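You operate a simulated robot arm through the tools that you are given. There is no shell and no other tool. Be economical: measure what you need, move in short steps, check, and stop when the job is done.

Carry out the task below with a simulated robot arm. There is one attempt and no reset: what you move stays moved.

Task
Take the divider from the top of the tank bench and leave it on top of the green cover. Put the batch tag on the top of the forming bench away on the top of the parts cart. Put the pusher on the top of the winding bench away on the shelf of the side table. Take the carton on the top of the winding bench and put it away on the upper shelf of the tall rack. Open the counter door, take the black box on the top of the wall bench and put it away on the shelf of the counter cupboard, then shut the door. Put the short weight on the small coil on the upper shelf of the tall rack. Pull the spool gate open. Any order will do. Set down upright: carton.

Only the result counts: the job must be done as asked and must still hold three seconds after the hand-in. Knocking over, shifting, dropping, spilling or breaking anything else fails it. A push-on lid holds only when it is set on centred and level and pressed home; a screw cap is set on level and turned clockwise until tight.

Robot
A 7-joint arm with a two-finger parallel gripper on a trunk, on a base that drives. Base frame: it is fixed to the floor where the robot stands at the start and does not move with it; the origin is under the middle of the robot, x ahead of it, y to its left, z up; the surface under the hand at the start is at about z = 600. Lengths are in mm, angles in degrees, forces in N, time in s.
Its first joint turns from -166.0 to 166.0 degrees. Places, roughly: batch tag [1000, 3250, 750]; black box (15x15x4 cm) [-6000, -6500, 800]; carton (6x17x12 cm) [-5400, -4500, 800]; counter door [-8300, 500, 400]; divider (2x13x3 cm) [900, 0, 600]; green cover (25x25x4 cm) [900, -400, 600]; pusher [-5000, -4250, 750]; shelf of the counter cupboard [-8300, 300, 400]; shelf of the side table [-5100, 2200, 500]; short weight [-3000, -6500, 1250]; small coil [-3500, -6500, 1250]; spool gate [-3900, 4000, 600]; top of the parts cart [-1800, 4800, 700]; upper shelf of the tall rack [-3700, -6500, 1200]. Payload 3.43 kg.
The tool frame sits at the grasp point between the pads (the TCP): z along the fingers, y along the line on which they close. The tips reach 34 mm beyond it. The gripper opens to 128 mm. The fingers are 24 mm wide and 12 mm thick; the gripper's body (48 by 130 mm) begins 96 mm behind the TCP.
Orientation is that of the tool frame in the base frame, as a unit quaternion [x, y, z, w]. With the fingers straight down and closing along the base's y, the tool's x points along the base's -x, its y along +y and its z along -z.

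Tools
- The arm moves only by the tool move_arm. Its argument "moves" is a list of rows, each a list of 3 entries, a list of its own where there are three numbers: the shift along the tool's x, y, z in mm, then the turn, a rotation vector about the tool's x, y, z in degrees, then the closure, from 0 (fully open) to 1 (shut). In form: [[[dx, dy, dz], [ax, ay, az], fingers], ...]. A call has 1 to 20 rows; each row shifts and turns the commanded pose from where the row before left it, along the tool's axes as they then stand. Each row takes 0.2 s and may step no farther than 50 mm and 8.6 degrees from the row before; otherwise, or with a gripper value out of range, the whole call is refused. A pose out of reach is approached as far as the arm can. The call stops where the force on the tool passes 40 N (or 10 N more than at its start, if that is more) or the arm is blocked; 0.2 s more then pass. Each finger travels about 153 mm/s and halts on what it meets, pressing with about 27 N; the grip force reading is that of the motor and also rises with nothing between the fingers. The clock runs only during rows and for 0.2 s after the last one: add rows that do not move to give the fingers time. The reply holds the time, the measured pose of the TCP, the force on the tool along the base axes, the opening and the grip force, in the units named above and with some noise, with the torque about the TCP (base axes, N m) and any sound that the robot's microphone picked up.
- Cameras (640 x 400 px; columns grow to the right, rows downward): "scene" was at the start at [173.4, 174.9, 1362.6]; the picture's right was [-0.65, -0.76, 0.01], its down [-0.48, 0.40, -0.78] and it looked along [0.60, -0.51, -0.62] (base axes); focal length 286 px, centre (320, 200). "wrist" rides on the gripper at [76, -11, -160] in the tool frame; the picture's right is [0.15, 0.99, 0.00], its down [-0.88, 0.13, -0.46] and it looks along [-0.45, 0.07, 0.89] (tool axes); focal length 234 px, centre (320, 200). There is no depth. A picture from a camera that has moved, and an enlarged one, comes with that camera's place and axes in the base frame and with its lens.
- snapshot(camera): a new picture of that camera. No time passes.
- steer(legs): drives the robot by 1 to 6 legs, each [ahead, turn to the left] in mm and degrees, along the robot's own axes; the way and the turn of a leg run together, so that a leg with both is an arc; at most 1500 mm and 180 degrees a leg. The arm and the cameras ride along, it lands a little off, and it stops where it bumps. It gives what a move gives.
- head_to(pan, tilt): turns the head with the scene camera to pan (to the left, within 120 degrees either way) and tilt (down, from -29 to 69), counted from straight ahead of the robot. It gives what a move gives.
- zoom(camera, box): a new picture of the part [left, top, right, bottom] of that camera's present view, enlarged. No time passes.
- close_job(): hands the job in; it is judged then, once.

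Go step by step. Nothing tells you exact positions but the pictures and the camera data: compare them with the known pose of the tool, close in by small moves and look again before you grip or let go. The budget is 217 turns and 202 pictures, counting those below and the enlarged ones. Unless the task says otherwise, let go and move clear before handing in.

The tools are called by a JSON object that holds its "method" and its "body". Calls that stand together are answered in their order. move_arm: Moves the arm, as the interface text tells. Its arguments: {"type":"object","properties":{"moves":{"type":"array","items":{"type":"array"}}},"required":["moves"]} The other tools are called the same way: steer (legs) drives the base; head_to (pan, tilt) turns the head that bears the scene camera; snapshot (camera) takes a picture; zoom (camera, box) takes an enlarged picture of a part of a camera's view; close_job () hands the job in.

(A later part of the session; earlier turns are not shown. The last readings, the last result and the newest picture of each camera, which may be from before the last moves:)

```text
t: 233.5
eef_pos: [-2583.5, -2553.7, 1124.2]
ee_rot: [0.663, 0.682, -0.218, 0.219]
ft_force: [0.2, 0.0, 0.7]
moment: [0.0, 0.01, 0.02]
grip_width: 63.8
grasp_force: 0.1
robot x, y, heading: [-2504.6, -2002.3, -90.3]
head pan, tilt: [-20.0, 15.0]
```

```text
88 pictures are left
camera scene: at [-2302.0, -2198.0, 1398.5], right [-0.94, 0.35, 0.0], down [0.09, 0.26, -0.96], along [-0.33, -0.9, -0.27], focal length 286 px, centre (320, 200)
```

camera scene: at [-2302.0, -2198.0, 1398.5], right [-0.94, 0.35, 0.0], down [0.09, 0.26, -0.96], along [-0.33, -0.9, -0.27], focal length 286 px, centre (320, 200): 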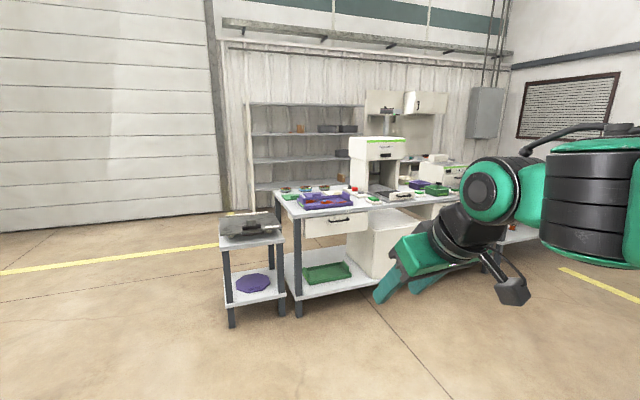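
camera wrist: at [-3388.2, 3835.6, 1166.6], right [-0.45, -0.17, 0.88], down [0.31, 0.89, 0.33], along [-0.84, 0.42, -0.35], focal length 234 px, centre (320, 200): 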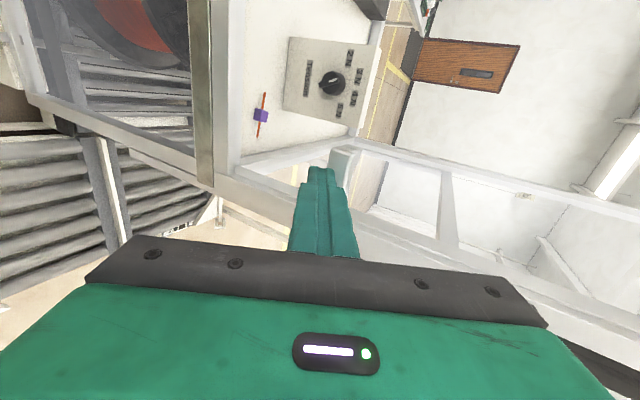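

{"method": "steer", "body": {"legs": [[650, 0], [0, -90]]}}

{"method": "head_to", "body": {"pan": 35, "tilt": 15}}

{"method": "snapshot", "body": {"camera": "scene"}}

```text
t: 241.5
eef_pos: [-3056.1, -2571.6, 1122.7]
ee_rot: [0.951, 0.022, -0.308, 0.004]
ft_force: [0.2, 0.6, 0.7]
moment: [0.0, 0.02, -0.01]
grip_width: 64.0
grasp_force: 0.1
robot x, y, heading: [-2502.8, -2658.1, -179.4]
head pan, tilt: [-20.0, 15.0]
```

```text
t: 242.7
eef_pos: [-3042.6, -2573.0, 1129.9]
ee_rot: [0.949, 0.022, -0.314, 0.003]
ft_force: [-0.6, -0.2, -1.0]
moment: [0.0, 0.0, -0.03]
grip_width: 63.9
grasp_force: 0.1
robot x, y, heading: [-2499.1, -2659.2, -179.5]
head pan, tilt: [35.0, 15.0]
```

```text
87 pictures are left
camera scene: at [-2685.9, -2948.6, 1398.7], right [-0.58, 0.81, -0.01], down [0.22, 0.15, -0.96], along [-0.78, -0.56, -0.27], focal length 286 px, centre (320, 200)
```

scene: 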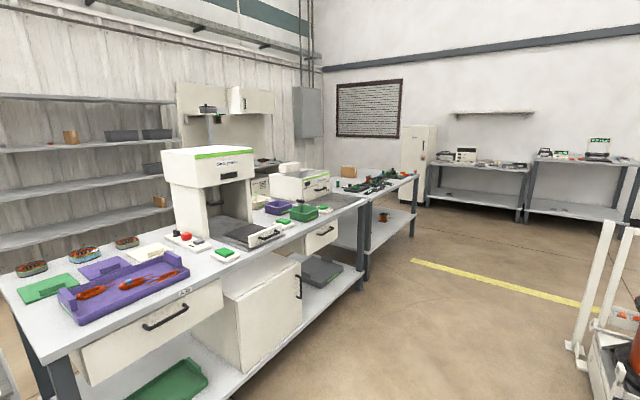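

{"method": "steer", "body": {"legs": [[0, 45], [720, 0], [0, -45], [800, 0]]}}

{"method": "head_to", "body": {"pan": 0, "tilt": 20}}

{"method": "snapshot", "body": {"camera": "scene"}}

```text
t: 255.3
eef_pos: [-4354.0, -3077.9, 1129.7]
ee_rot: [0.949, 0.014, -0.314, 0.0]
ft_force: [0.4, -0.2, -0.2]
moment: [-0.05, 0.01, 0.01]
grip_width: 63.9
grasp_force: 0.1
robot x, y, heading: [-3813.5, -3171.8, 179.9]
head pan, tilt: [35.0, 15.0]
```

```text
t: 256.3
eef_pos: [-4339.8, -3079.5, 1136.1]
ee_rot: [0.947, 0.015, -0.321, 0.001]
ft_force: [0.2, -0.3, 0.1]
moment: [0.03, 0.03, 0.01]
grip_width: 64.1
grasp_force: 0.0
robot x, y, heading: [-3815.0, -3172.7, 180.0]
head pan, tilt: [0.0, 20.0]
```

```text
86 pictures are left
camera scene: at [-4019.0, -3405.1, 1390.3], right [0.0, 1.0, 0.0], down [0.35, 0.0, -0.94], along [-0.94, 0.0, -0.35], focal length 286 px, centre (320, 200)
```

scene: 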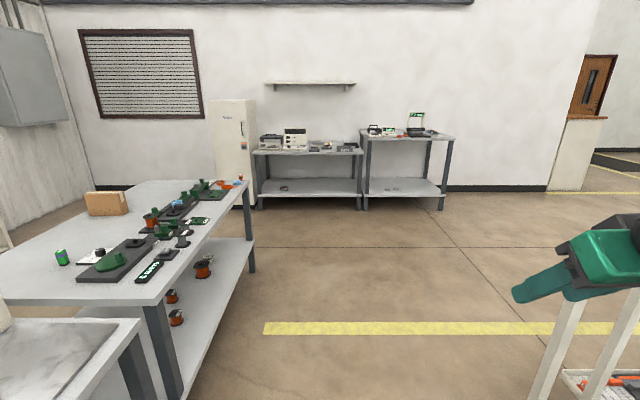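

{"method": "zoom", "body": {"camera": "scene", "box": [30, 160, 270, 310]}}

```text
2.67 times, centred on (150, 235) of scene
camera zoom: at [-4019.0, -3405.1, 1390.3], right [0.0, 1.0, 0.0], down [0.35, 0.0, -0.94], along [-0.94, 0.0, -0.35], focal length 762 px, centre (773, 107)
```

zoom: 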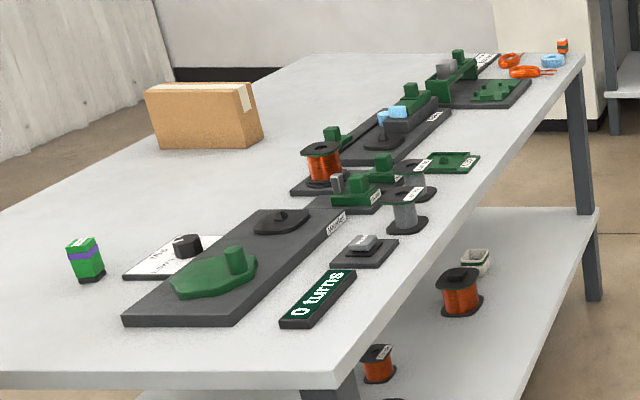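

{"method": "steer", "body": {"legs": [[1500, 0], [200, 0], [0, 90], [330, 0]]}}

{"method": "head_to", "body": {"pan": -5, "tilt": 45}}

{"method": "snapshot", "body": {"camera": "scene"}}

```text
t: 271.3
eef_pos: [-5593.0, -4029.8, 1135.5]
ee_rot: [0.648, 0.691, -0.222, 0.231]
ft_force: [1.1, -0.8, -0.2]
moment: [0.01, 0.01, -0.01]
grip_width: 64.1
grasp_force: 0.0
robot x, y, heading: [-5515.4, -3503.4, -88.4]
head pan, tilt: [0.0, 20.0]
```

```text
t: 272.2
eef_pos: [-5591.8, -4014.9, 1142.6]
ee_rot: [0.647, 0.689, -0.226, 0.235]
ft_force: [-0.4, -0.4, 0.7]
moment: [0.02, 0.02, -0.03]
grip_width: 63.9
grasp_force: 0.1
robot x, y, heading: [-5515.3, -3504.1, -88.7]
head pan, tilt: [-5.0, 45.0]
```

```text
84 pictures are left
camera scene: at [-5285.0, -3685.5, 1351.8], right [-1.0, 0.06, 0.0], down [0.04, 0.71, -0.7], along [-0.04, -0.7, -0.72], focal length 286 px, centre (320, 200)
```

scene: 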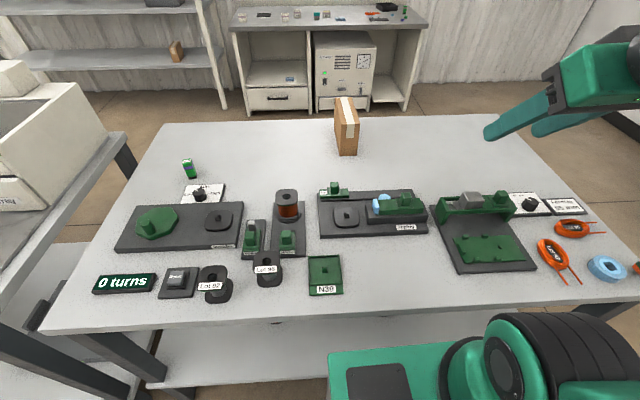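

{"method": "steer", "body": {"legs": [[60, 0]]}}

{"method": "move_arm", "body": {"moves": [[[-16, 15.8, 41], [0, -2, 0], 0.2], [[-16, 15.8, 41], [0, 0, 0], 0.2], [[-16, 15.8, 41], [0, 0, 0], 0.2], [[-16, 15.8, 41], [0, 0, 0], 0.2], [[-16, 15.8, 41], [0, 0, 0], 0.2], [[-16, 15.8, 41], [0, 0, 0], 0.2], [[-16, 15.8, 41], [0, 0, 0], 0.2], [[-16, 15.8, 41], [0, 0, 0], 0.2], [[0, 0, 0], [0, 0, 0], 0.2]]}}

{"method": "snapshot", "body": {"camera": "wrist"}}

{"method": "snapshot", "body": {"camera": "scene"}}

```text
t: 273.1
eef_pos: [-5590.2, -4073.1, 1142.3]
ee_rot: [0.647, 0.689, -0.226, 0.234]
ft_force: [0.3, 0.4, 0.5]
moment: [0.02, -0.01, 0.01]
grip_width: 64.1
grasp_force: 0.2
robot x, y, heading: [-5513.6, -3558.5, -88.5]
head pan, tilt: [-5.0, 45.0]
```

```text
t: 275.1
eef_pos: [-5447.6, -4363.7, 981.3]
ee_rot: [0.642, 0.683, -0.242, 0.251]
ft_force: [-0.7, 0.7, 0.7]
moment: [-0.03, -0.01, -0.03]
grip_width: 102.6
grasp_force: 0.1
robot x, y, heading: [-5515.4, -3562.6, -88.5]
head pan, tilt: [-5.0, 45.0]
```

```text
83 pictures are left
camera wrist: at [-5467.6, -4202.7, 1053.7], right [0.98, 0.17, -0.1], down [0.16, -0.36, 0.92], along [0.12, -0.92, -0.38], focal length 234 px, centre (320, 200)
```

wrist: 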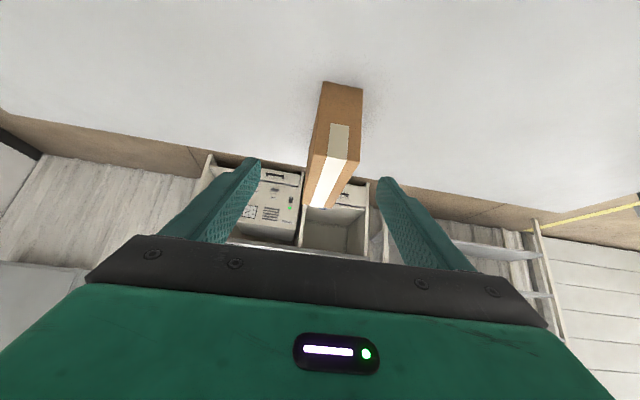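

```text
82 pictures are left
camera scene: at [-5283.5, -3742.5, 1352.0], right [-1.0, 0.06, 0.0], down [0.04, 0.71, -0.7], along [-0.04, -0.7, -0.72], focal length 286 px, centre (320, 200)
```

scene: 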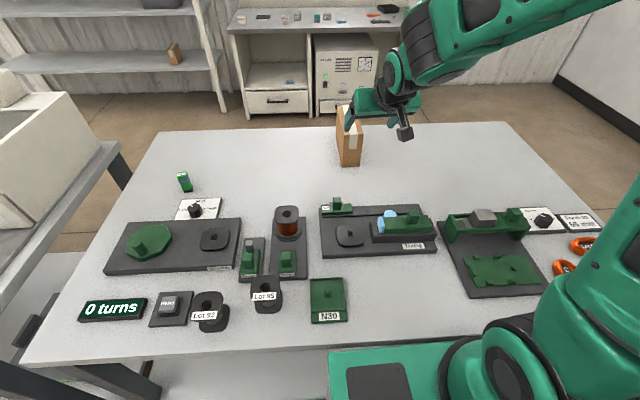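

{"method": "move_arm", "body": {"moves": [[[-4, 14, 20], [0, 0, 0], 0.2], [[-4, 14, 20], [0, 0, 0], 0.2], [[-2.7, 0, 43], [0, 0, 0], 0.2], [[-2.7, 0, 43], [0, 0, 0], 0.2], [[-2.7, 0, 43], [0, 0, 0], 0.2], [[0, 0, 0], [0, 0, 0], 0.2]]}}

{"method": "snapshot", "body": {"camera": "wrist"}}

```text
t: 276.5
eef_pos: [-5416.2, -4486.3, 863.4]
ee_rot: [0.642, 0.683, -0.242, 0.25]
ft_force: [-1.4, -1.4, -0.6]
moment: [0.0, 0.0, 0.0]
grip_width: 102.5
grasp_force: 0.0
robot x, y, heading: [-5513.5, -3563.6, -88.7]
head pan, tilt: [-5.0, 45.0]
```

```text
81 pictures are left
camera wrist: at [-5434.8, -4324.9, 935.8], right [0.98, 0.17, -0.1], down [0.16, -0.36, 0.92], along [0.12, -0.92, -0.38], focal length 234 px, centre (320, 200)
```

wrist: 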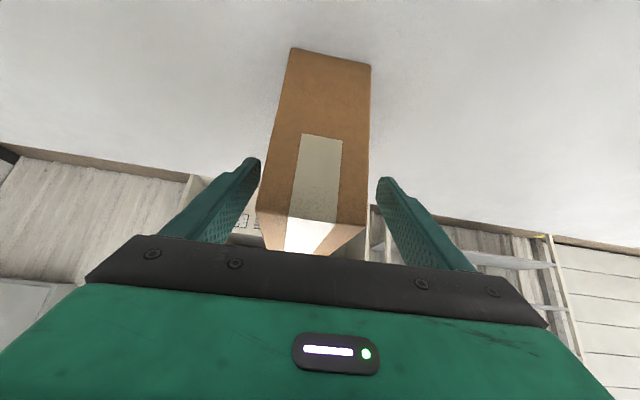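

{"method": "move_arm", "body": {"moves": [[[-1, -1, 28], [0, 0, 0], 0.2], [[0, 0, 0], [0, 0, 0], 0.5], [[0, 0, 0], [0, 0, 0], 0.75], [[0, 0, 0], [0, 0, 0], 0.75], [[-10, 0, -12], [0, 0, 0], 0.75], [[-15, 0, -18], [0, 0, 0], 0.75]]}}

{"method": "snapshot", "body": {"camera": "wrist"}}

```text
t: 277.9
eef_pos: [-5412.9, -4502.4, 881.9]
ee_rot: [0.642, 0.683, -0.242, 0.25]
ft_force: [0.4, 0.5, -3.2]
moment: [0.06, 0.01, -0.02]
grip_width: 58.2
grasp_force: 27.2
robot x, y, heading: [-5513.7, -3564.0, -88.6]
head pan, tilt: [-5.0, 45.0]
```

```text
80 pictures are left
camera wrist: at [-5433.3, -4342.4, 954.2], right [0.98, 0.17, -0.1], down [0.16, -0.36, 0.92], along [0.12, -0.92, -0.38], focal length 234 px, centre (320, 200)
```

wrist: 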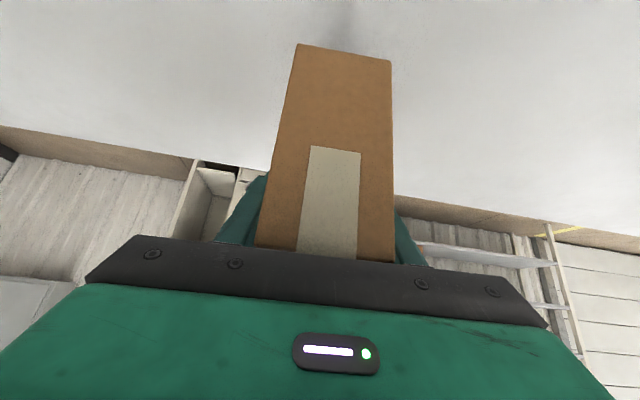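

Carton held. I'll lift it to carry height and drive round the west end of the bench to the rack side.

{"method": "move_arm", "body": {"moves": [[[2, 0, -46], [0, 0, 0], 0.75], [[2, 0, -46], [0, 0, 0], 0.75], [[2, 0, -46], [0, 0, 0], 0.75], [[2, 0, -46], [0, 0, 0], 0.75], [[2, 0, -46], [0, 0, 0], 0.75], [[2, 0, -46], [0, 0, 0], 0.75], [[2, 0, -46], [0, 0, 0], 0.75], [[2, 0, -46], [0, 0, 0], 0.75], [[2, 0, -46], [0, 0, 0], 0.75]]}}

{"method": "steer", "body": {"legs": [[-420, 0], [0, -91], [1350, 0], [0, 90], [1500, 0], [720, 0]]}}

{"method": "head_to", "body": {"pan": 65, "tilt": 15}}

{"method": "snapshot", "body": {"camera": "scene"}}

```text
t: 279.9
eef_pos: [-5426.4, -4219.0, 1179.9]
ee_rot: [0.642, 0.683, -0.242, 0.25]
ft_force: [0.3, -0.4, -4.3]
moment: [0.06, 0.03, 0.01]
grip_width: 58.0
grasp_force: 27.3
robot x, y, heading: [-5513.1, -3563.6, -88.6]
head pan, tilt: [-5.0, 45.0]
```

```text
t: 308.5
eef_pos: [-6732.7, -6068.5, 1180.9]
ee_rot: [0.645, 0.68, -0.244, 0.249]
ft_force: [0.1, -0.7, -3.1]
moment: [0.04, 0.03, 0.02]
grip_width: 57.9
grasp_force: 26.6
robot x, y, heading: [-6815.6, -5410.5, -88.9]
head pan, tilt: [-5.0, 45.0]
```

```text
t: 309.9
eef_pos: [-6733.0, -6054.0, 1188.1]
ee_rot: [0.643, 0.679, -0.246, 0.253]
ft_force: [1.1, 0.3, -3.2]
moment: [0.05, 0.02, 0.02]
grip_width: 57.9
grasp_force: 27.1
robot x, y, heading: [-6815.6, -5407.5, -88.8]
head pan, tilt: [65.0, 15.0]
```

```text
79 pictures are left
camera scene: at [-6494.9, -5552.7, 1399.1], right [-0.41, -0.91, -0.01], down [-0.24, 0.12, -0.96], along [0.88, -0.39, -0.26], focal length 286 px, centre (320, 200)
```

scene: 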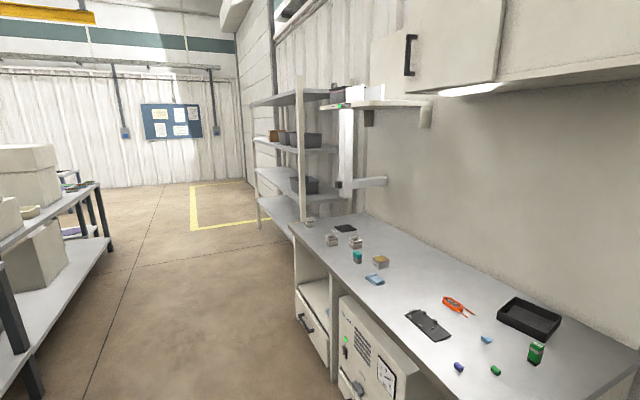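

{"method": "steer", "body": {"legs": [[0, 89], [1500, 0], [1150, 0]]}}

{"method": "head_to", "body": {"pan": -45, "tilt": 10}}

{"method": "snapshot", "body": {"camera": "scene"}}

```text
t: 327.2
eef_pos: [-3541.7, -5392.7, 1189.0]
ee_rot: [-0.017, 0.935, 0.001, 0.354]
ft_force: [0.6, 0.4, -2.8]
moment: [-0.03, 0.07, -0.01]
grip_width: 57.8
grasp_force: 27.4
robot x, y, heading: [-4185.2, -5462.1, -0.3]
head pan, tilt: [65.0, 15.0]
```

```text
t: 329.1
eef_pos: [-3557.4, -5392.7, 1195.1]
ee_rot: [-0.018, 0.933, 0.002, 0.36]
ft_force: [-0.3, -0.4, -2.9]
moment: [0.03, 0.06, 0.01]
grip_width: 57.9
grasp_force: 26.3
robot x, y, heading: [-4186.3, -5464.2, -0.1]
head pan, tilt: [-45.0, 10.0]
```

```text
78 pictures are left
camera scene: at [-4012.6, -5292.7, 1406.9], right [-0.71, -0.71, 0.01], down [-0.14, 0.12, -0.98], along [0.69, -0.7, -0.18], focal length 286 px, centre (320, 200)
```

scene: 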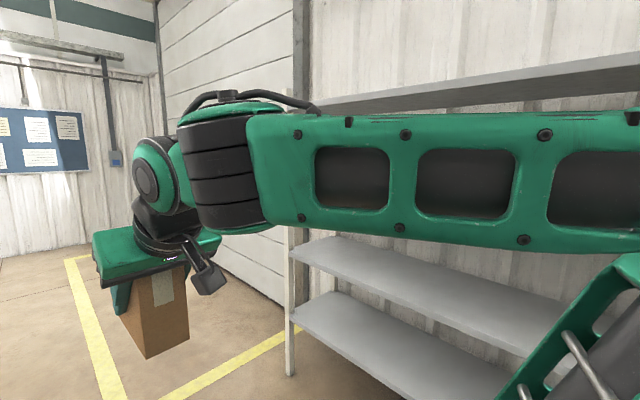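

{"method": "move_arm", "body": {"moves": [[[1.4, 0, -47], [0, 1.5, 0], 0.75], [[1.4, 0, -47], [0, 0, 0], 0.75], [[1.4, 0, -47], [0, 0, 0], 0.75], [[1.4, 0, -47], [0, 0, 0], 0.75]]}}

{"method": "steer", "body": {"legs": [[0, -60], [-60, 0], [0, -30]]}}

{"method": "head_to", "body": {"pan": 25, "tilt": 10}}

{"method": "snapshot", "body": {"camera": "scene"}}

```text
t: 330.1
eef_pos: [-3682.7, -5394.7, 1333.7]
ee_rot: [-0.017, 0.938, 0.002, 0.347]
ft_force: [0.6, 1.0, -3.5]
moment: [0.04, 0.07, -0.04]
grip_width: 58.1
grasp_force: 26.4
robot x, y, heading: [-4185.4, -5459.8, -0.1]
head pan, tilt: [-45.0, 10.0]
```

```text
t: 335.6
eef_pos: [-4142.3, -5915.0, 1333.9]
ee_rot: [0.646, 0.679, -0.243, 0.249]
ft_force: [0.5, -0.2, -3.0]
moment: [0.03, -0.02, -0.01]
grip_width: 58.0
grasp_force: 26.7
robot x, y, heading: [-4204.7, -5409.8, -89.3]
head pan, tilt: [-45.0, 10.0]
```

```text
t: 337.0
eef_pos: [-4141.5, -5896.5, 1340.2]
ee_rot: [0.644, 0.679, -0.247, 0.253]
ft_force: [-0.5, -0.3, -2.7]
moment: [0.04, 0.01, 0.03]
grip_width: 57.9
grasp_force: 27.0
robot x, y, heading: [-4207.9, -5409.9, -89.2]
head pan, tilt: [25.0, 10.0]
```

```text
77 pictures are left
camera scene: at [-3929.9, -5600.1, 1406.7], right [-0.9, -0.43, -0.01], down [-0.08, 0.17, -0.98], along [0.43, -0.88, -0.19], focal length 286 px, centre (320, 200)
```

scene: 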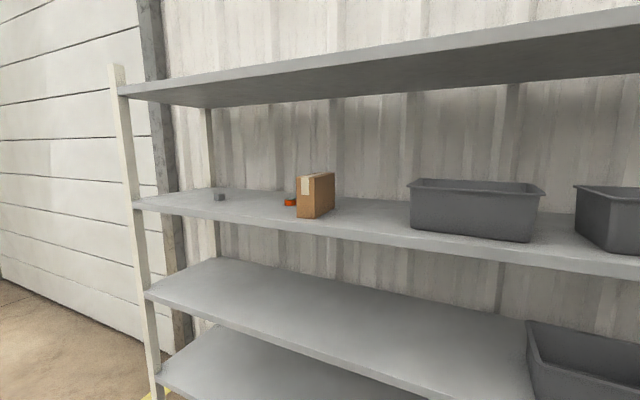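

{"method": "steer", "body": {"legs": [[0, 89], [430, 0], [0, -89]]}}

{"method": "head_to", "body": {"pan": 0, "tilt": 15}}

{"method": "snapshot", "body": {"camera": "scene"}}

{"method": "snapshot", "body": {"camera": "wrist"}}

```text
t: 348.2
eef_pos: [-3727.9, -5909.3, 1339.7]
ee_rot: [0.655, 0.668, -0.252, 0.248]
ft_force: [0.4, 1.2, -3.4]
moment: [0.07, -0.03, -0.06]
grip_width: 57.6
grasp_force: 26.8
robot x, y, heading: [-3763.6, -5420.7, -91.0]
head pan, tilt: [25.0, 10.0]
```

```text
t: 349.1
eef_pos: [-3727.0, -5894.1, 1344.5]
ee_rot: [0.653, 0.667, -0.255, 0.253]
ft_force: [0.0, 0.3, -3.3]
moment: [0.08, -0.04, 0.0]
grip_width: 57.7
grasp_force: 26.7
robot x, y, heading: [-3764.3, -5420.4, -91.1]
head pan, tilt: [0.0, 15.0]
```

```text
76 pictures are left
camera scene: at [-3531.2, -5627.3, 1398.4], right [-1.0, 0.02, 0.0], down [0.0, 0.27, -0.96], along [-0.01, -0.96, -0.27], focal length 286 px, centre (320, 200)
```

scene: 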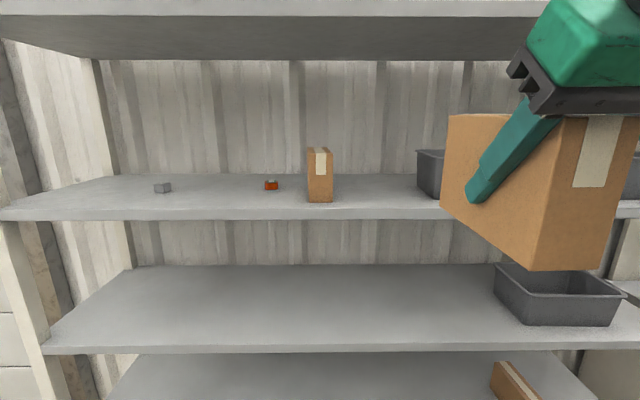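

```text
75 pictures are left
camera wrist: at [-3741.1, -5729.6, 1413.4], right [0.99, 0.13, -0.11], down [0.15, -0.35, 0.93], along [0.08, -0.93, -0.36], focal length 234 px, centre (320, 200)
```

wrist: 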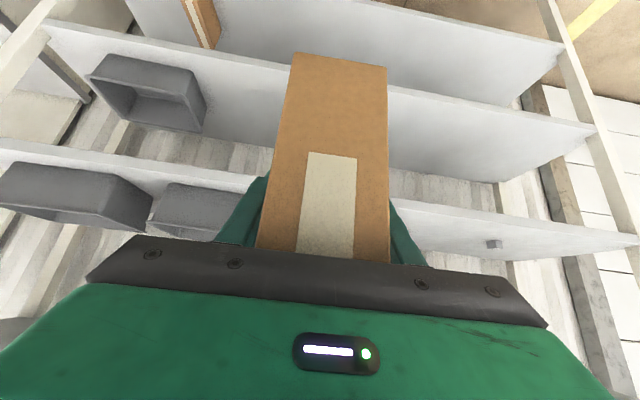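

Shelf top comes out at z≈1194, with a free gap at x≈-3727. I'll carry the carton in there.

{"method": "move_arm", "body": {"moves": [[[0, 0, 0], [0, 1.3, 0], 0.75], [[-28.8, 0, 28.7], [0, 0, 0], 0.75], [[-28.8, 0, 28.7], [0, 0, 0], 0.75], [[-28.8, 0, 28.7], [0, 0, 0], 0.75], [[-28.8, 0, 28.7], [0, 0, 0], 0.75], [[-28.8, 0, 28.7], [0, 0, 0], 0.75], [[-28.8, 0, 28.7], [0, 0, 0], 0.75], [[-28.8, 0, 28.7], [0, 0, 0], 0.75], [[0, 0, 0], [0, 0, 0], 0.75]]}}

{"method": "snapshot", "body": {"camera": "scene"}}

```text
t: 351.1
eef_pos: [-3724.8, -6180.0, 1324.5]
ee_rot: [0.656, 0.669, -0.248, 0.245]
ft_force: [0.4, -0.4, -2.2]
moment: [0.07, -0.01, 0.0]
grip_width: 57.9
grasp_force: 26.9
robot x, y, heading: [-3762.1, -5421.3, -90.9]
head pan, tilt: [0.0, 15.0]
```

```text
74 pictures are left
camera scene: at [-3531.3, -5627.5, 1398.4], right [-1.0, 0.02, 0.0], down [0.0, 0.27, -0.96], along [-0.02, -0.96, -0.27], focal length 286 px, centre (320, 200)
```

scene: 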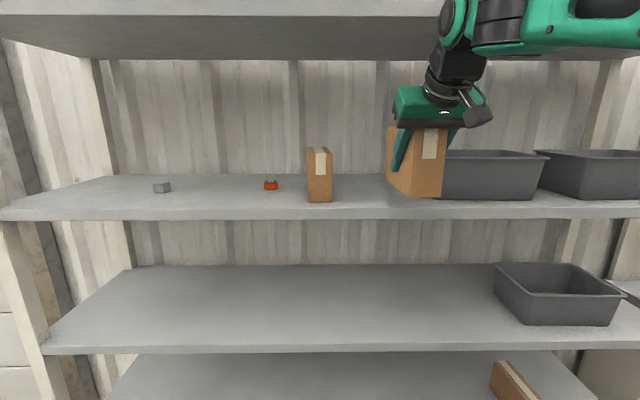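

{"method": "move_arm", "body": {"moves": [[[-28.8, 0, 26], [0, 0, 0], 0.75], [[-28.8, 0, 26], [0, 0, 0], 0.75], [[-28.8, 0, 26], [0, 0, 0], 0.75], [[0, 0, 0], [0, 0, 0], 0.75]]}}

{"method": "zoom", "body": {"camera": "scene", "box": [330, 30, 560, 230]}}

```text
t: 352.1
eef_pos: [-3721.4, -6294.4, 1323.5]
ee_rot: [0.656, 0.67, -0.247, 0.245]
ft_force: [0.0, 0.1, -2.6]
moment: [0.01, -0.02, -0.03]
grip_width: 58.1
grasp_force: 26.7
robot x, y, heading: [-3761.0, -5421.4, -91.0]
head pan, tilt: [0.0, 15.0]
```

```text
2.00 times, centred on (445, 130) of scene
camera zoom: at [-3531.3, -5627.6, 1398.4], right [-1.0, 0.02, 0.0], down [0.0, 0.27, -0.96], along [-0.02, -0.96, -0.27], focal length 572 px, centre (70, 340)
```

zoom: 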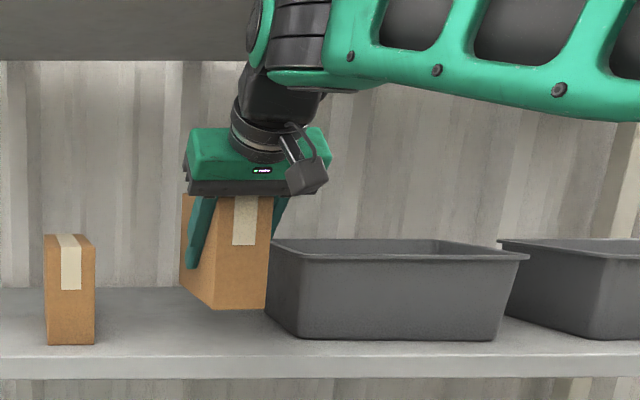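

{"method": "move_arm", "body": {"moves": [[[9, 0, 10.5], [0, 0, 0], 0.75], [[9, 0, 10.5], [0, 0, 0], 0.75], [[2, 0, 2.3], [0, 0, 0], 0.75], [[0, 0, 0], [0, 0, 0], 0.75], [[2, 0, 2.3], [0, 0, 0], 0.75], [[0, 0, 0], [0, 0, 0], 0.75], [[2, 0, 2.3], [0, 0, 0], 0.75], [[0, 0, 0], [0, 0, 0], 0.75]]}}

```text
t: 353.9
eef_pos: [-3722.6, -6293.2, 1285.9]
ee_rot: [0.656, 0.67, -0.248, 0.245]
ft_force: [0.7, 0.0, -2.6]
moment: [0.06, -0.01, 0.02]
grip_width: 57.7
grasp_force: 27.0
robot x, y, heading: [-3759.9, -5425.5, -90.9]
head pan, tilt: [0.0, 15.0]
```

{"method": "move_arm", "body": {"moves": [[[2, 0, 2.3], [0, 0, 0], 0.75], [[0, 0, 0], [0, 0, 0], 0.75], [[2, 0, 2.3], [0, 0, 0], 0.75], [[0, 0, 0], [0, 0, 0], 0.75], [[2, 0, 2.3], [0, 0, 0], 0.75], [[0, 0, 0], [0, 0, 0], 0.75]]}}

{"method": "zoom", "body": {"camera": "scene", "box": [370, 80, 490, 230]}}

```text
t: 355.3
eef_pos: [-3722.5, -6292.8, 1277.1]
ee_rot: [0.656, 0.67, -0.248, 0.245]
ft_force: [0.0, -0.4, -3.1]
moment: [0.08, 0.03, 0.01]
grip_width: 58.0
grasp_force: 27.1
robot x, y, heading: [-3764.7, -5424.9, -90.9]
head pan, tilt: [0.0, 15.0]
```

```text
2.67 times, centred on (430, 155) of scene
camera zoom: at [-3531.3, -5627.5, 1398.4], right [-1.0, 0.02, 0.0], down [0.0, 0.27, -0.96], along [-0.02, -0.96, -0.27], focal length 762 px, centre (27, 320)
```

zoom: 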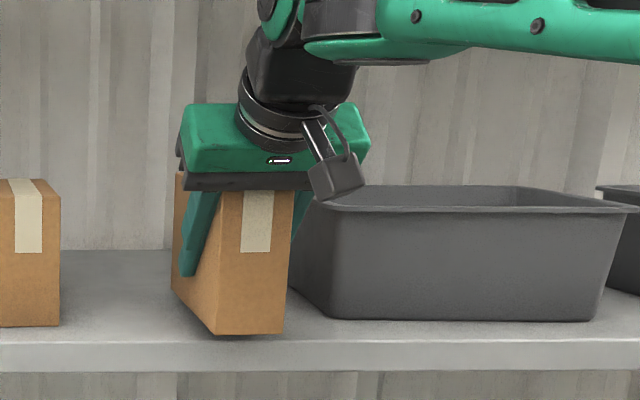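

{"method": "move_arm", "body": {"moves": [[[-15, 0, 13], [0, 0, 0], 0.75], [[-19, 0, 16.5], [0, 0, 0], 0.75], [[2, 0, 2.3], [0, 0, 0], 0.75], [[2, 0, 2.3], [0, 0, 0], 0.75], [[0, 0, 0], [0, 0, 0], 0.75], [[2, 0, 2.3], [0, 0, 0], 0.75], [[0, 0, 0], [0, 0, 0], 0.75]]}}

{"method": "zoom", "body": {"camera": "scene", "box": [370, 80, 490, 230]}}

```text
t: 356.9
eef_pos: [-3720.8, -6338.6, 1266.6]
ee_rot: [0.656, 0.669, -0.248, 0.245]
ft_force: [-0.2, -0.1, -3.4]
moment: [0.07, -0.03, 0.0]
grip_width: 57.9
grasp_force: 26.7
robot x, y, heading: [-3761.8, -5423.0, -90.9]
head pan, tilt: [0.0, 15.0]
```

```text
2.67 times, centred on (430, 155) of scene
camera zoom: at [-3531.3, -5627.6, 1398.4], right [-1.0, 0.02, 0.0], down [0.0, 0.27, -0.96], along [-0.02, -0.96, -0.27], focal length 762 px, centre (27, 320)
```

zoom: 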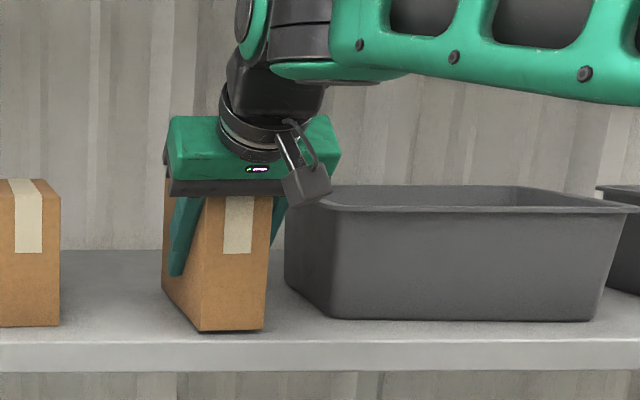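

{"method": "move_arm", "body": {"moves": [[[2, 0, 2.3], [0, 0, 0], 0.75], [[0, 0, 0], [0, 0, 0], 0.75], [[2, 0, 2.3], [0, 0, 0], 0.75], [[0, 0, 0], [0, 0, 0], 0.75]]}}

```text
t: 357.9
eef_pos: [-3721.0, -6337.9, 1263.6]
ee_rot: [0.656, 0.669, -0.249, 0.247]
ft_force: [3.0, -6.8, 19.8]
moment: [1.07, -0.81, -0.36]
grip_width: 57.8
grasp_force: 27.1
robot x, y, heading: [-3761.4, -5422.8, -91.0]
head pan, tilt: [0.0, 15.0]
```

{"method": "move_arm", "body": {"moves": [[[-0.6, 0, -0.7], [0, 0, 0], 0.75], [[0, 0, 0], [0, 0, 0], 0.4], [[0, 0, 0], [0, 0, 0], 0.4], [[10, 0, -20], [0, 0, 0], 0.4], [[25, 0, -30], [0, 0, 0], 0.4], [[30, 0, -30], [0, 0, 0], 0.4], [[30, 0, -30], [0, 0, 0], 0.4], [[30, 0, -30], [0, 0, 0], 0.4], [[30, 0, -30], [0, 0, 0], 0.4]]}}

{"method": "snapshot", "body": {"camera": "scene"}}

```text
t: 359.9
eef_pos: [-3724.8, -6109.2, 1287.3]
ee_rot: [0.656, 0.67, -0.247, 0.244]
ft_force: [0.5, -0.8, -0.6]
moment: [0.02, 0.0, 0.0]
grip_width: 76.8
grasp_force: 0.1
robot x, y, heading: [-3762.0, -5421.6, -90.9]
head pan, tilt: [0.0, 15.0]
```

```text
70 pictures are left
camera scene: at [-3531.3, -5628.0, 1398.3], right [-1.0, 0.02, 0.0], down [0.0, 0.27, -0.96], along [-0.02, -0.96, -0.27], focal length 286 px, centre (320, 200)
```

scene: 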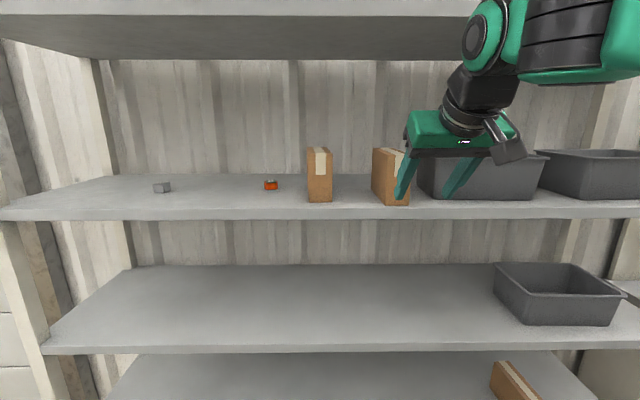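

{"method": "zoom", "body": {"camera": "scene", "box": [130, 150, 310, 220]}}

```text
3.56 times, centred on (220, 185) of scene
camera zoom: at [-3531.3, -5628.0, 1398.3], right [-1.0, 0.02, 0.0], down [0.0, 0.27, -0.96], along [-0.02, -0.96, -0.27], focal length 1016 px, centre (676, 253)
```

zoom: 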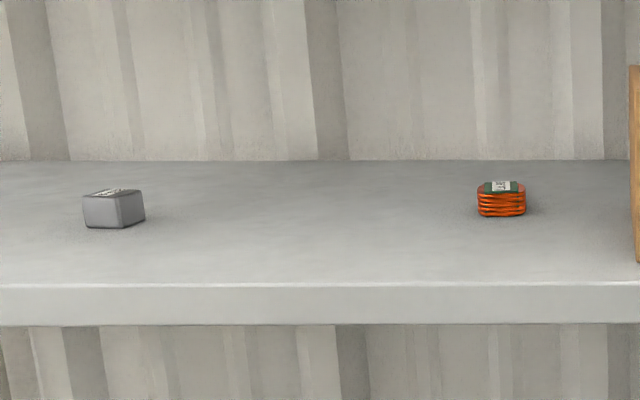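

Carton is standing on the shelf. Next the weight at about (-3115,-6395) onto the coil at (-3405,-6435); I'll shift the base east.

{"method": "steer", "body": {"legs": [[0, 91], [520, 0], [0, -90], [40, 0]]}}

{"method": "head_to", "body": {"pan": 0, "tilt": 18}}

{"method": "snapshot", "body": {"camera": "scene"}}

{"method": "snapshot", "body": {"camera": "wrist"}}

```text
t: 372.2
eef_pos: [-3221.6, -6152.7, 1288.5]
ee_rot: [0.664, 0.662, -0.25, 0.242]
ft_force: [-0.8, -0.3, 0.8]
moment: [0.03, -0.05, 0.07]
grip_width: 76.7
grasp_force: 0.0
robot x, y, heading: [-3227.5, -5460.8, -92.1]
head pan, tilt: [0.0, 15.0]
```

```text
t: 372.9
eef_pos: [-3221.4, -6137.3, 1295.3]
ee_rot: [0.662, 0.66, -0.256, 0.247]
ft_force: [0.6, -0.5, -0.5]
moment: [0.01, 0.04, -0.03]
grip_width: 76.7
grasp_force: 0.0
robot x, y, heading: [-3226.7, -5466.0, -92.1]
head pan, tilt: [0.0, 18.0]
```

```text
68 pictures are left
camera scene: at [-3000.9, -5674.5, 1393.6], right [-1.0, 0.04, 0.0], down [0.01, 0.32, -0.95], along [-0.03, -0.95, -0.32], focal length 286 px, centre (320, 200)
```

scene: 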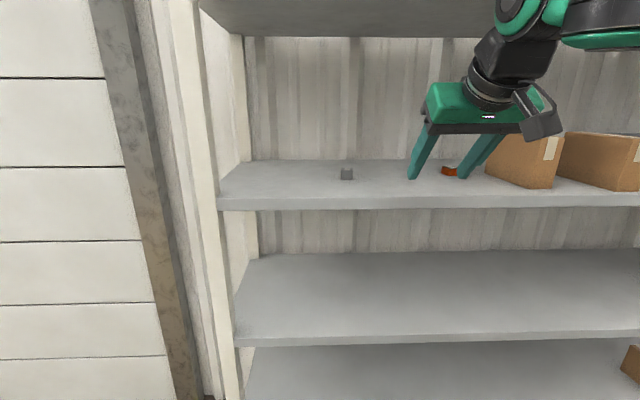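

```text
67 pictures are left
camera wrist: at [-3229.8, -5973.2, 1366.7], right [0.99, 0.1, -0.11], down [0.14, -0.36, 0.92], along [0.06, -0.93, -0.37], focal length 234 px, centre (320, 200)
```

wrist: 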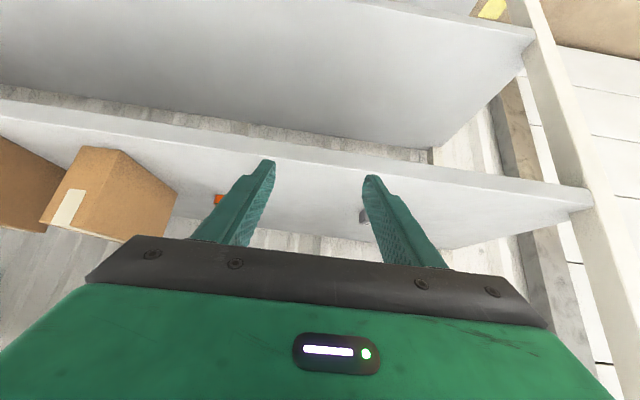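

{"method": "steer", "body": {"legs": [[80, 0]]}}

{"method": "move_arm", "body": {"moves": [[[-15, 25.3, 14], [0, 0, 0], 0.4], [[-15, 25.3, 14], [0, 0, 0], 0.4], [[-15, 25.3, 14], [0, 0, 0], 0.4], [[-15, 25.3, 14], [0, 0, 0], 0.4], [[-15, 25.3, 14], [0, 0, 0], 0.4], [[0, 0, 0], [0, 0, 0], 0.4]]}}

{"method": "snapshot", "body": {"camera": "wrist"}}

```text
t: 373.9
eef_pos: [-3222.8, -6216.4, 1297.6]
ee_rot: [0.662, 0.66, -0.255, 0.247]
ft_force: [0.7, 0.1, -0.1]
moment: [0.0, 0.0, 0.01]
grip_width: 76.8
grasp_force: 0.1
robot x, y, heading: [-3230.5, -5544.4, -92.1]
head pan, tilt: [0.0, 18.0]
```

```text
t: 375.3
eef_pos: [-3096.8, -6303.2, 1301.7]
ee_rot: [0.661, 0.658, -0.26, 0.251]
ft_force: [-0.5, 0.4, -0.4]
moment: [0.03, -0.01, 0.0]
grip_width: 77.1
grasp_force: 0.2
robot x, y, heading: [-3232.3, -5540.5, -92.2]
head pan, tilt: [0.0, 18.0]
```

```text
66 pictures are left
camera wrist: at [-3107.0, -6139.0, 1370.3], right [0.99, 0.1, -0.11], down [0.14, -0.35, 0.93], along [0.06, -0.93, -0.36], focal length 234 px, centre (320, 200)
```

wrist: 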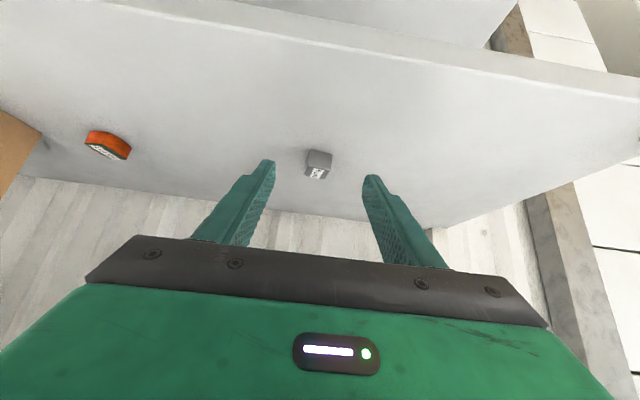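

{"method": "move_arm", "body": {"moves": [[[-6, 0, 30], [0, 0, 0], 0.45], [[-6, 0, 30], [0, 0, 0], 0.45], [[-6, 0, 25], [0, 0, 0], 0.45], [[-3, 0, 14], [0, 0, 0], 0.45], [[-2, 0, 12], [0, 0, 0], 0.45], [[0, 0, 0], [0, 0, 0], 0.45]]}}

{"method": "snapshot", "body": {"camera": "wrist"}}

```text
t: 376.7
eef_pos: [-3099.2, -6393.9, 1234.9]
ee_rot: [0.661, 0.658, -0.26, 0.25]
ft_force: [1.1, -0.4, -0.5]
moment: [0.0, -0.03, 0.06]
grip_width: 70.4
grasp_force: 0.1
robot x, y, heading: [-3229.6, -5541.0, -92.1]
head pan, tilt: [0.0, 18.0]
```

```text
65 pictures are left
camera wrist: at [-3108.1, -6230.5, 1303.2], right [0.99, 0.1, -0.11], down [0.14, -0.35, 0.93], along [0.06, -0.93, -0.36], focal length 234 px, centre (320, 200)
```

wrist: 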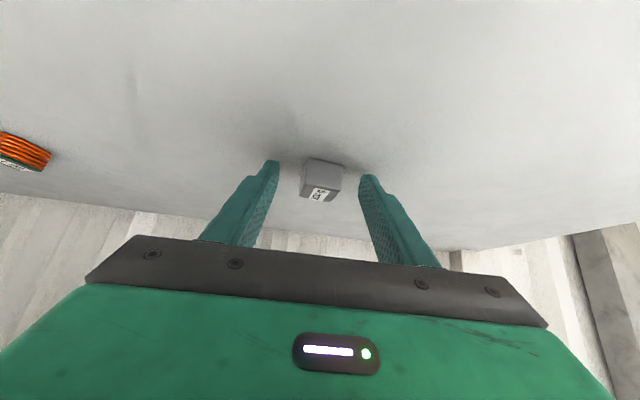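

{"method": "move_arm", "body": {"moves": [[[0, 0, 0], [0, 0, 0], 0.7], [[0, 0, 0], [0, 0, 0], 0.9], [[0, 0, 0], [0, 0, 0], 0.9], [[-10, 0, -11], [0, 0, 0], 0.9], [[-20, 0, -22], [0, 0, 0], 0.9], [[-20, 0, -22], [0, 0, 0], 0.9], [[0, 0, 0], [0, 0, 0], 0.9]]}}

{"method": "snapshot", "body": {"camera": "wrist"}}

```text
t: 378.3
eef_pos: [-3097.9, -6394.6, 1307.8]
ee_rot: [0.66, 0.659, -0.259, 0.251]
ft_force: [-0.3, 0.5, -1.9]
moment: [0.06, 0.02, -0.01]
grip_width: 31.3
grasp_force: 27.2
robot x, y, heading: [-3230.9, -5543.6, -92.1]
head pan, tilt: [0.0, 18.0]
```

```text
64 pictures are left
camera wrist: at [-3107.8, -6230.6, 1376.8], right [0.99, 0.1, -0.11], down [0.14, -0.35, 0.93], along [0.06, -0.93, -0.36], focal length 234 px, centre (320, 200)
```

wrist: 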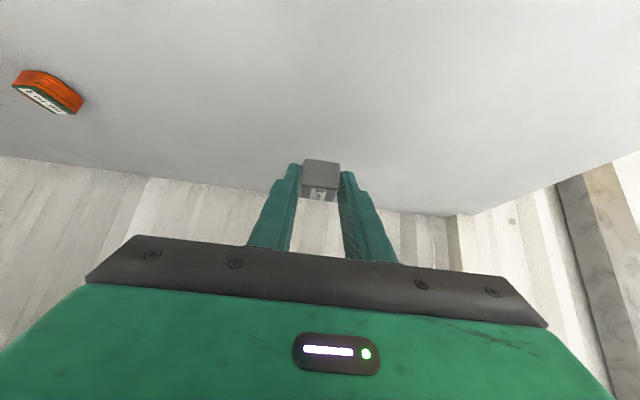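

{"method": "move_arm", "body": {"moves": [[[-4.7, -42, 4.3], [0, 0, 0], 0.9], [[-4.7, -42, 4.3], [0, 0, 0], 0.9], [[-4.7, -42, 4.3], [0, 0, 0], 0.9], [[-4.7, -42, 4.3], [0, 0, 0], 0.9], [[-4.7, -42, 4.3], [0, 0, 0], 0.9], [[-4.7, -42, 4.3], [0, 0, 0], 0.9], [[-4.7, -42, 4.3], [0, 0, 0], 0.9], [[0, 0, 0], [0, 0, 0], 0.9]]}}

{"method": "snapshot", "body": {"camera": "wrist"}}

{"method": "snapshot", "body": {"camera": "scene"}}

```text
t: 380.1
eef_pos: [-3392.4, -6438.1, 1314.3]
ee_rot: [0.66, 0.658, -0.26, 0.251]
ft_force: [0.1, -0.2, -2.5]
moment: [0.06, -0.01, -0.02]
grip_width: 31.7
grasp_force: 26.8
robot x, y, heading: [-3228.5, -5547.6, -92.3]
head pan, tilt: [0.0, 18.0]
```

```text
63 pictures are left
camera wrist: at [-3402.3, -6274.3, 1383.1], right [0.99, 0.1, -0.11], down [0.14, -0.35, 0.93], along [0.06, -0.93, -0.36], focal length 234 px, centre (320, 200)
```

wrist: 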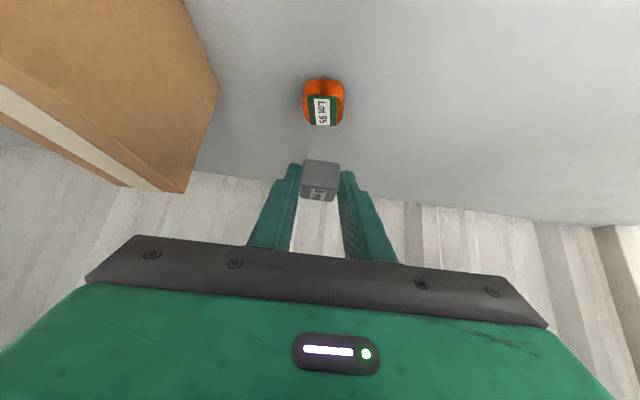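

```text
62 pictures are left
camera scene: at [-3003.6, -5753.9, 1393.5], right [-1.0, 0.04, 0.0], down [0.01, 0.32, -0.95], along [-0.03, -0.95, -0.32], focal length 286 px, centre (320, 200)
```

scene: 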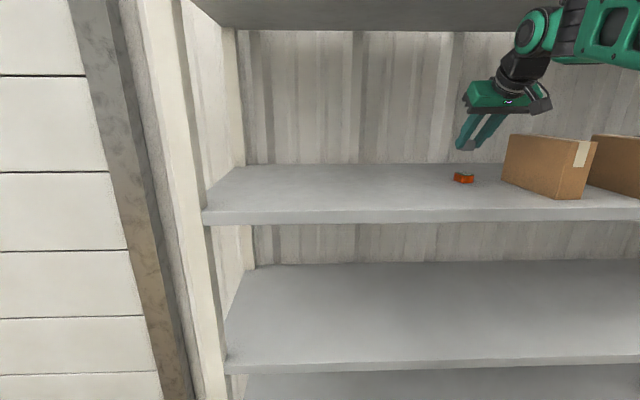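

{"method": "move_arm", "body": {"moves": [[[13, -3.5, 11], [0, 0, 0], 0.9], [[13, -3.5, 11], [0, 0, 0], 0.9], [[8, 0, 7], [0, 0, 0], 0.9], [[0, 0, 0], [0, 0, 0], 0.9]]}}

{"method": "zoom", "body": {"camera": "wrist", "box": [240, 80, 400, 210]}}

{"method": "zoom", "body": {"camera": "scene", "box": [420, 100, 540, 200]}}

```text
t: 381.1
eef_pos: [-3398.1, -6431.8, 1269.0]
ee_rot: [0.66, 0.658, -0.26, 0.251]
ft_force: [0.4, -0.1, -3.2]
moment: [0.0, 0.01, 0.0]
grip_width: 31.6
grasp_force: 27.3
robot x, y, heading: [-3234.0, -5542.1, -92.1]
head pan, tilt: [0.0, 18.0]
```

```text
3.08 times, centred on (320, 145) of wrist
camera zoom: at [-3408.7, -6268.5, 1337.0], right [0.99, 0.1, -0.11], down [0.14, -0.35, 0.93], along [0.06, -0.93, -0.36], focal length 720 px, centre (320, 369)
```

zoom: 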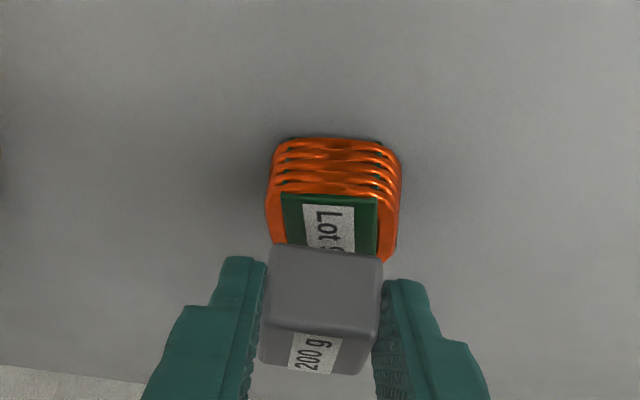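

```text
4.00 times, centred on (480, 150) of scene
camera zoom: at [-3003.7, -5754.0, 1393.5], right [-1.0, 0.04, 0.0], down [0.01, 0.32, -0.95], along [-0.03, -0.95, -0.32], focal length 1143 px, centre (-320, 400)
```

zoom: 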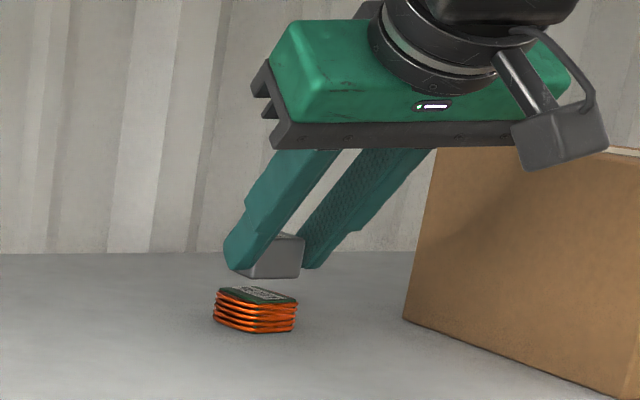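

{"method": "move_arm", "body": {"moves": [[[-1, 0, 5], [0, 0, 0], 0.9], [[2, 0, 2.2], [0, 0, 0], 0.9], [[0, 0, 0], [0, 0, 0], 0.9], [[2, 0, 2.2], [0, 0, 0], 0.9], [[0, 0, 0], [0, 0, 0], 0.9]]}}

{"method": "zoom", "body": {"camera": "scene", "box": [420, 100, 540, 200]}}

```text
t: 382.3
eef_pos: [-3397.7, -6435.5, 1259.3]
ee_rot: [0.66, 0.659, -0.259, 0.251]
ft_force: [-0.3, -0.2, -1.5]
moment: [0.03, 0.04, -0.03]
grip_width: 31.8
grasp_force: 27.2
robot x, y, heading: [-3230.9, -5541.8, -92.1]
head pan, tilt: [0.0, 18.0]
```

```text
4.00 times, centred on (480, 150) of scene
camera zoom: at [-3003.7, -5754.0, 1393.5], right [-1.0, 0.04, 0.0], down [0.01, 0.32, -0.95], along [-0.03, -0.95, -0.32], focal length 1143 px, centre (-320, 400)
```

zoom: 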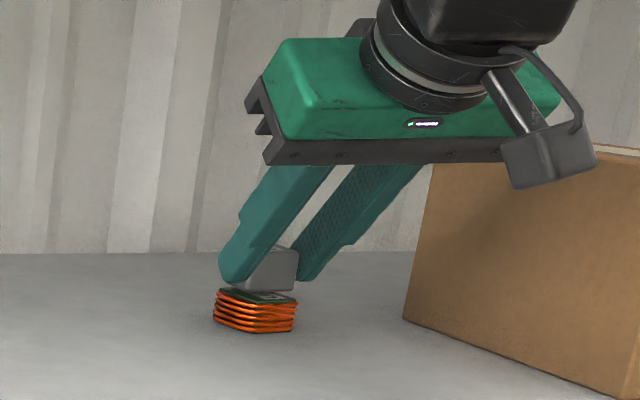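

{"method": "move_arm", "body": {"moves": [[[1.4, 0, 1.5], [0, 0, 0], 0.9], [[0, 0, 0], [0, 0, 0], 0.9], [[1.4, 0, 1.5], [0, 0, 0], 0.9], [[0, 0, 0], [0, 0, 0], 0.9], [[1.4, 0, 1.5], [0, 0, 0], 0.9], [[0, 0, 0], [0, 0, 0], 0.9]]}}

```text
t: 383.7
eef_pos: [-3399.3, -6436.6, 1257.7]
ee_rot: [0.659, 0.658, -0.261, 0.253]
ft_force: [-1.6, -5.2, 22.1]
moment: [-0.61, -0.2, -0.07]
grip_width: 31.8
grasp_force: 26.7
robot x, y, heading: [-3230.6, -5543.2, -92.1]
head pan, tilt: [0.0, 18.0]
```

{"method": "move_arm", "body": {"moves": [[[-2, 0, -2.2], [0, 0, 0], 0.9], [[0, 0, 0], [0, 0, 0], 0.85], [[0, 0, 0], [0, 0, 0], 0.6], [[0, 0, 0], [0, 0, 0], 0.6], [[0, 0, 0], [0, 0, 0], 0.6]]}}

{"method": "zoom", "body": {"camera": "scene", "box": [420, 100, 540, 200]}}

```text
t: 384.9
eef_pos: [-3397.9, -6436.2, 1256.9]
ee_rot: [0.66, 0.659, -0.26, 0.25]
ft_force: [-0.1, 1.0, 0.4]
moment: [-0.03, 0.0, 0.02]
grip_width: 51.2
grasp_force: 0.0
robot x, y, heading: [-3229.8, -5547.7, -92.2]
head pan, tilt: [0.0, 18.0]
```

```text
4.00 times, centred on (480, 150) of scene
camera zoom: at [-3003.7, -5753.9, 1393.5], right [-1.0, 0.04, 0.0], down [0.01, 0.32, -0.95], along [-0.03, -0.95, -0.32], focal length 1143 px, centre (-320, 400)
```

zoom: 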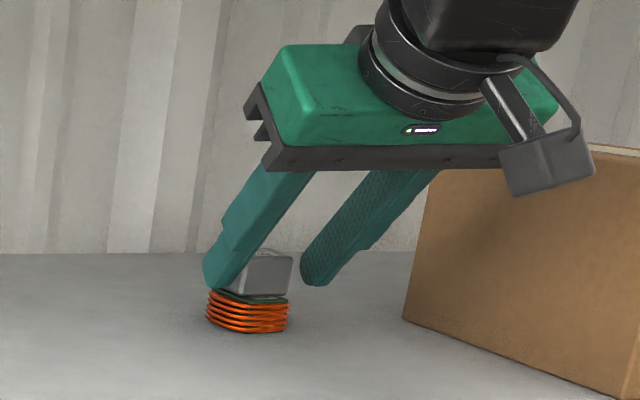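

{"method": "move_arm", "body": {"moves": [[[0, 0, -15], [0, 0, 0], 0.6], [[0, 0, -30], [0, 0, 0], 0.6], [[10, 0, -35], [0, 0, 0], 0.6], [[30, 0, -30], [0, 0, 0], 0.6], [[30, 0, -30], [0, 0, 0], 0.6], [[30, 0, -30], [0, 0, 0], 0.6], [[30, 0, -30], [0, 0, 0], 0.6], [[30, 0, -30], [0, 0, 0], 0.6]]}}

{"method": "zoom", "body": {"camera": "scene", "box": [420, 100, 540, 200]}}

```text
t: 386.7
eef_pos: [-3396.9, -6164.0, 1318.6]
ee_rot: [0.661, 0.659, -0.259, 0.25]
ft_force: [0.7, -0.7, 0.5]
moment: [0.03, -0.03, -0.01]
grip_width: 51.3
grasp_force: 0.1
robot x, y, heading: [-3231.9, -5539.9, -92.1]
head pan, tilt: [0.0, 18.0]
```

```text
4.00 times, centred on (480, 150) of scene
camera zoom: at [-3003.7, -5754.5, 1393.5], right [-1.0, 0.04, 0.0], down [0.01, 0.32, -0.95], along [-0.03, -0.95, -0.32], focal length 1143 px, centre (-320, 400)
```

zoom: 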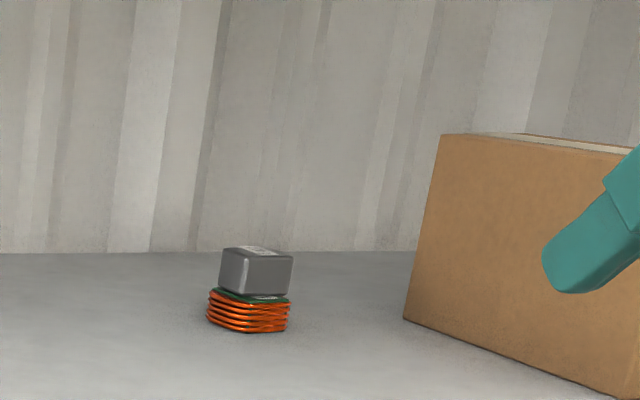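

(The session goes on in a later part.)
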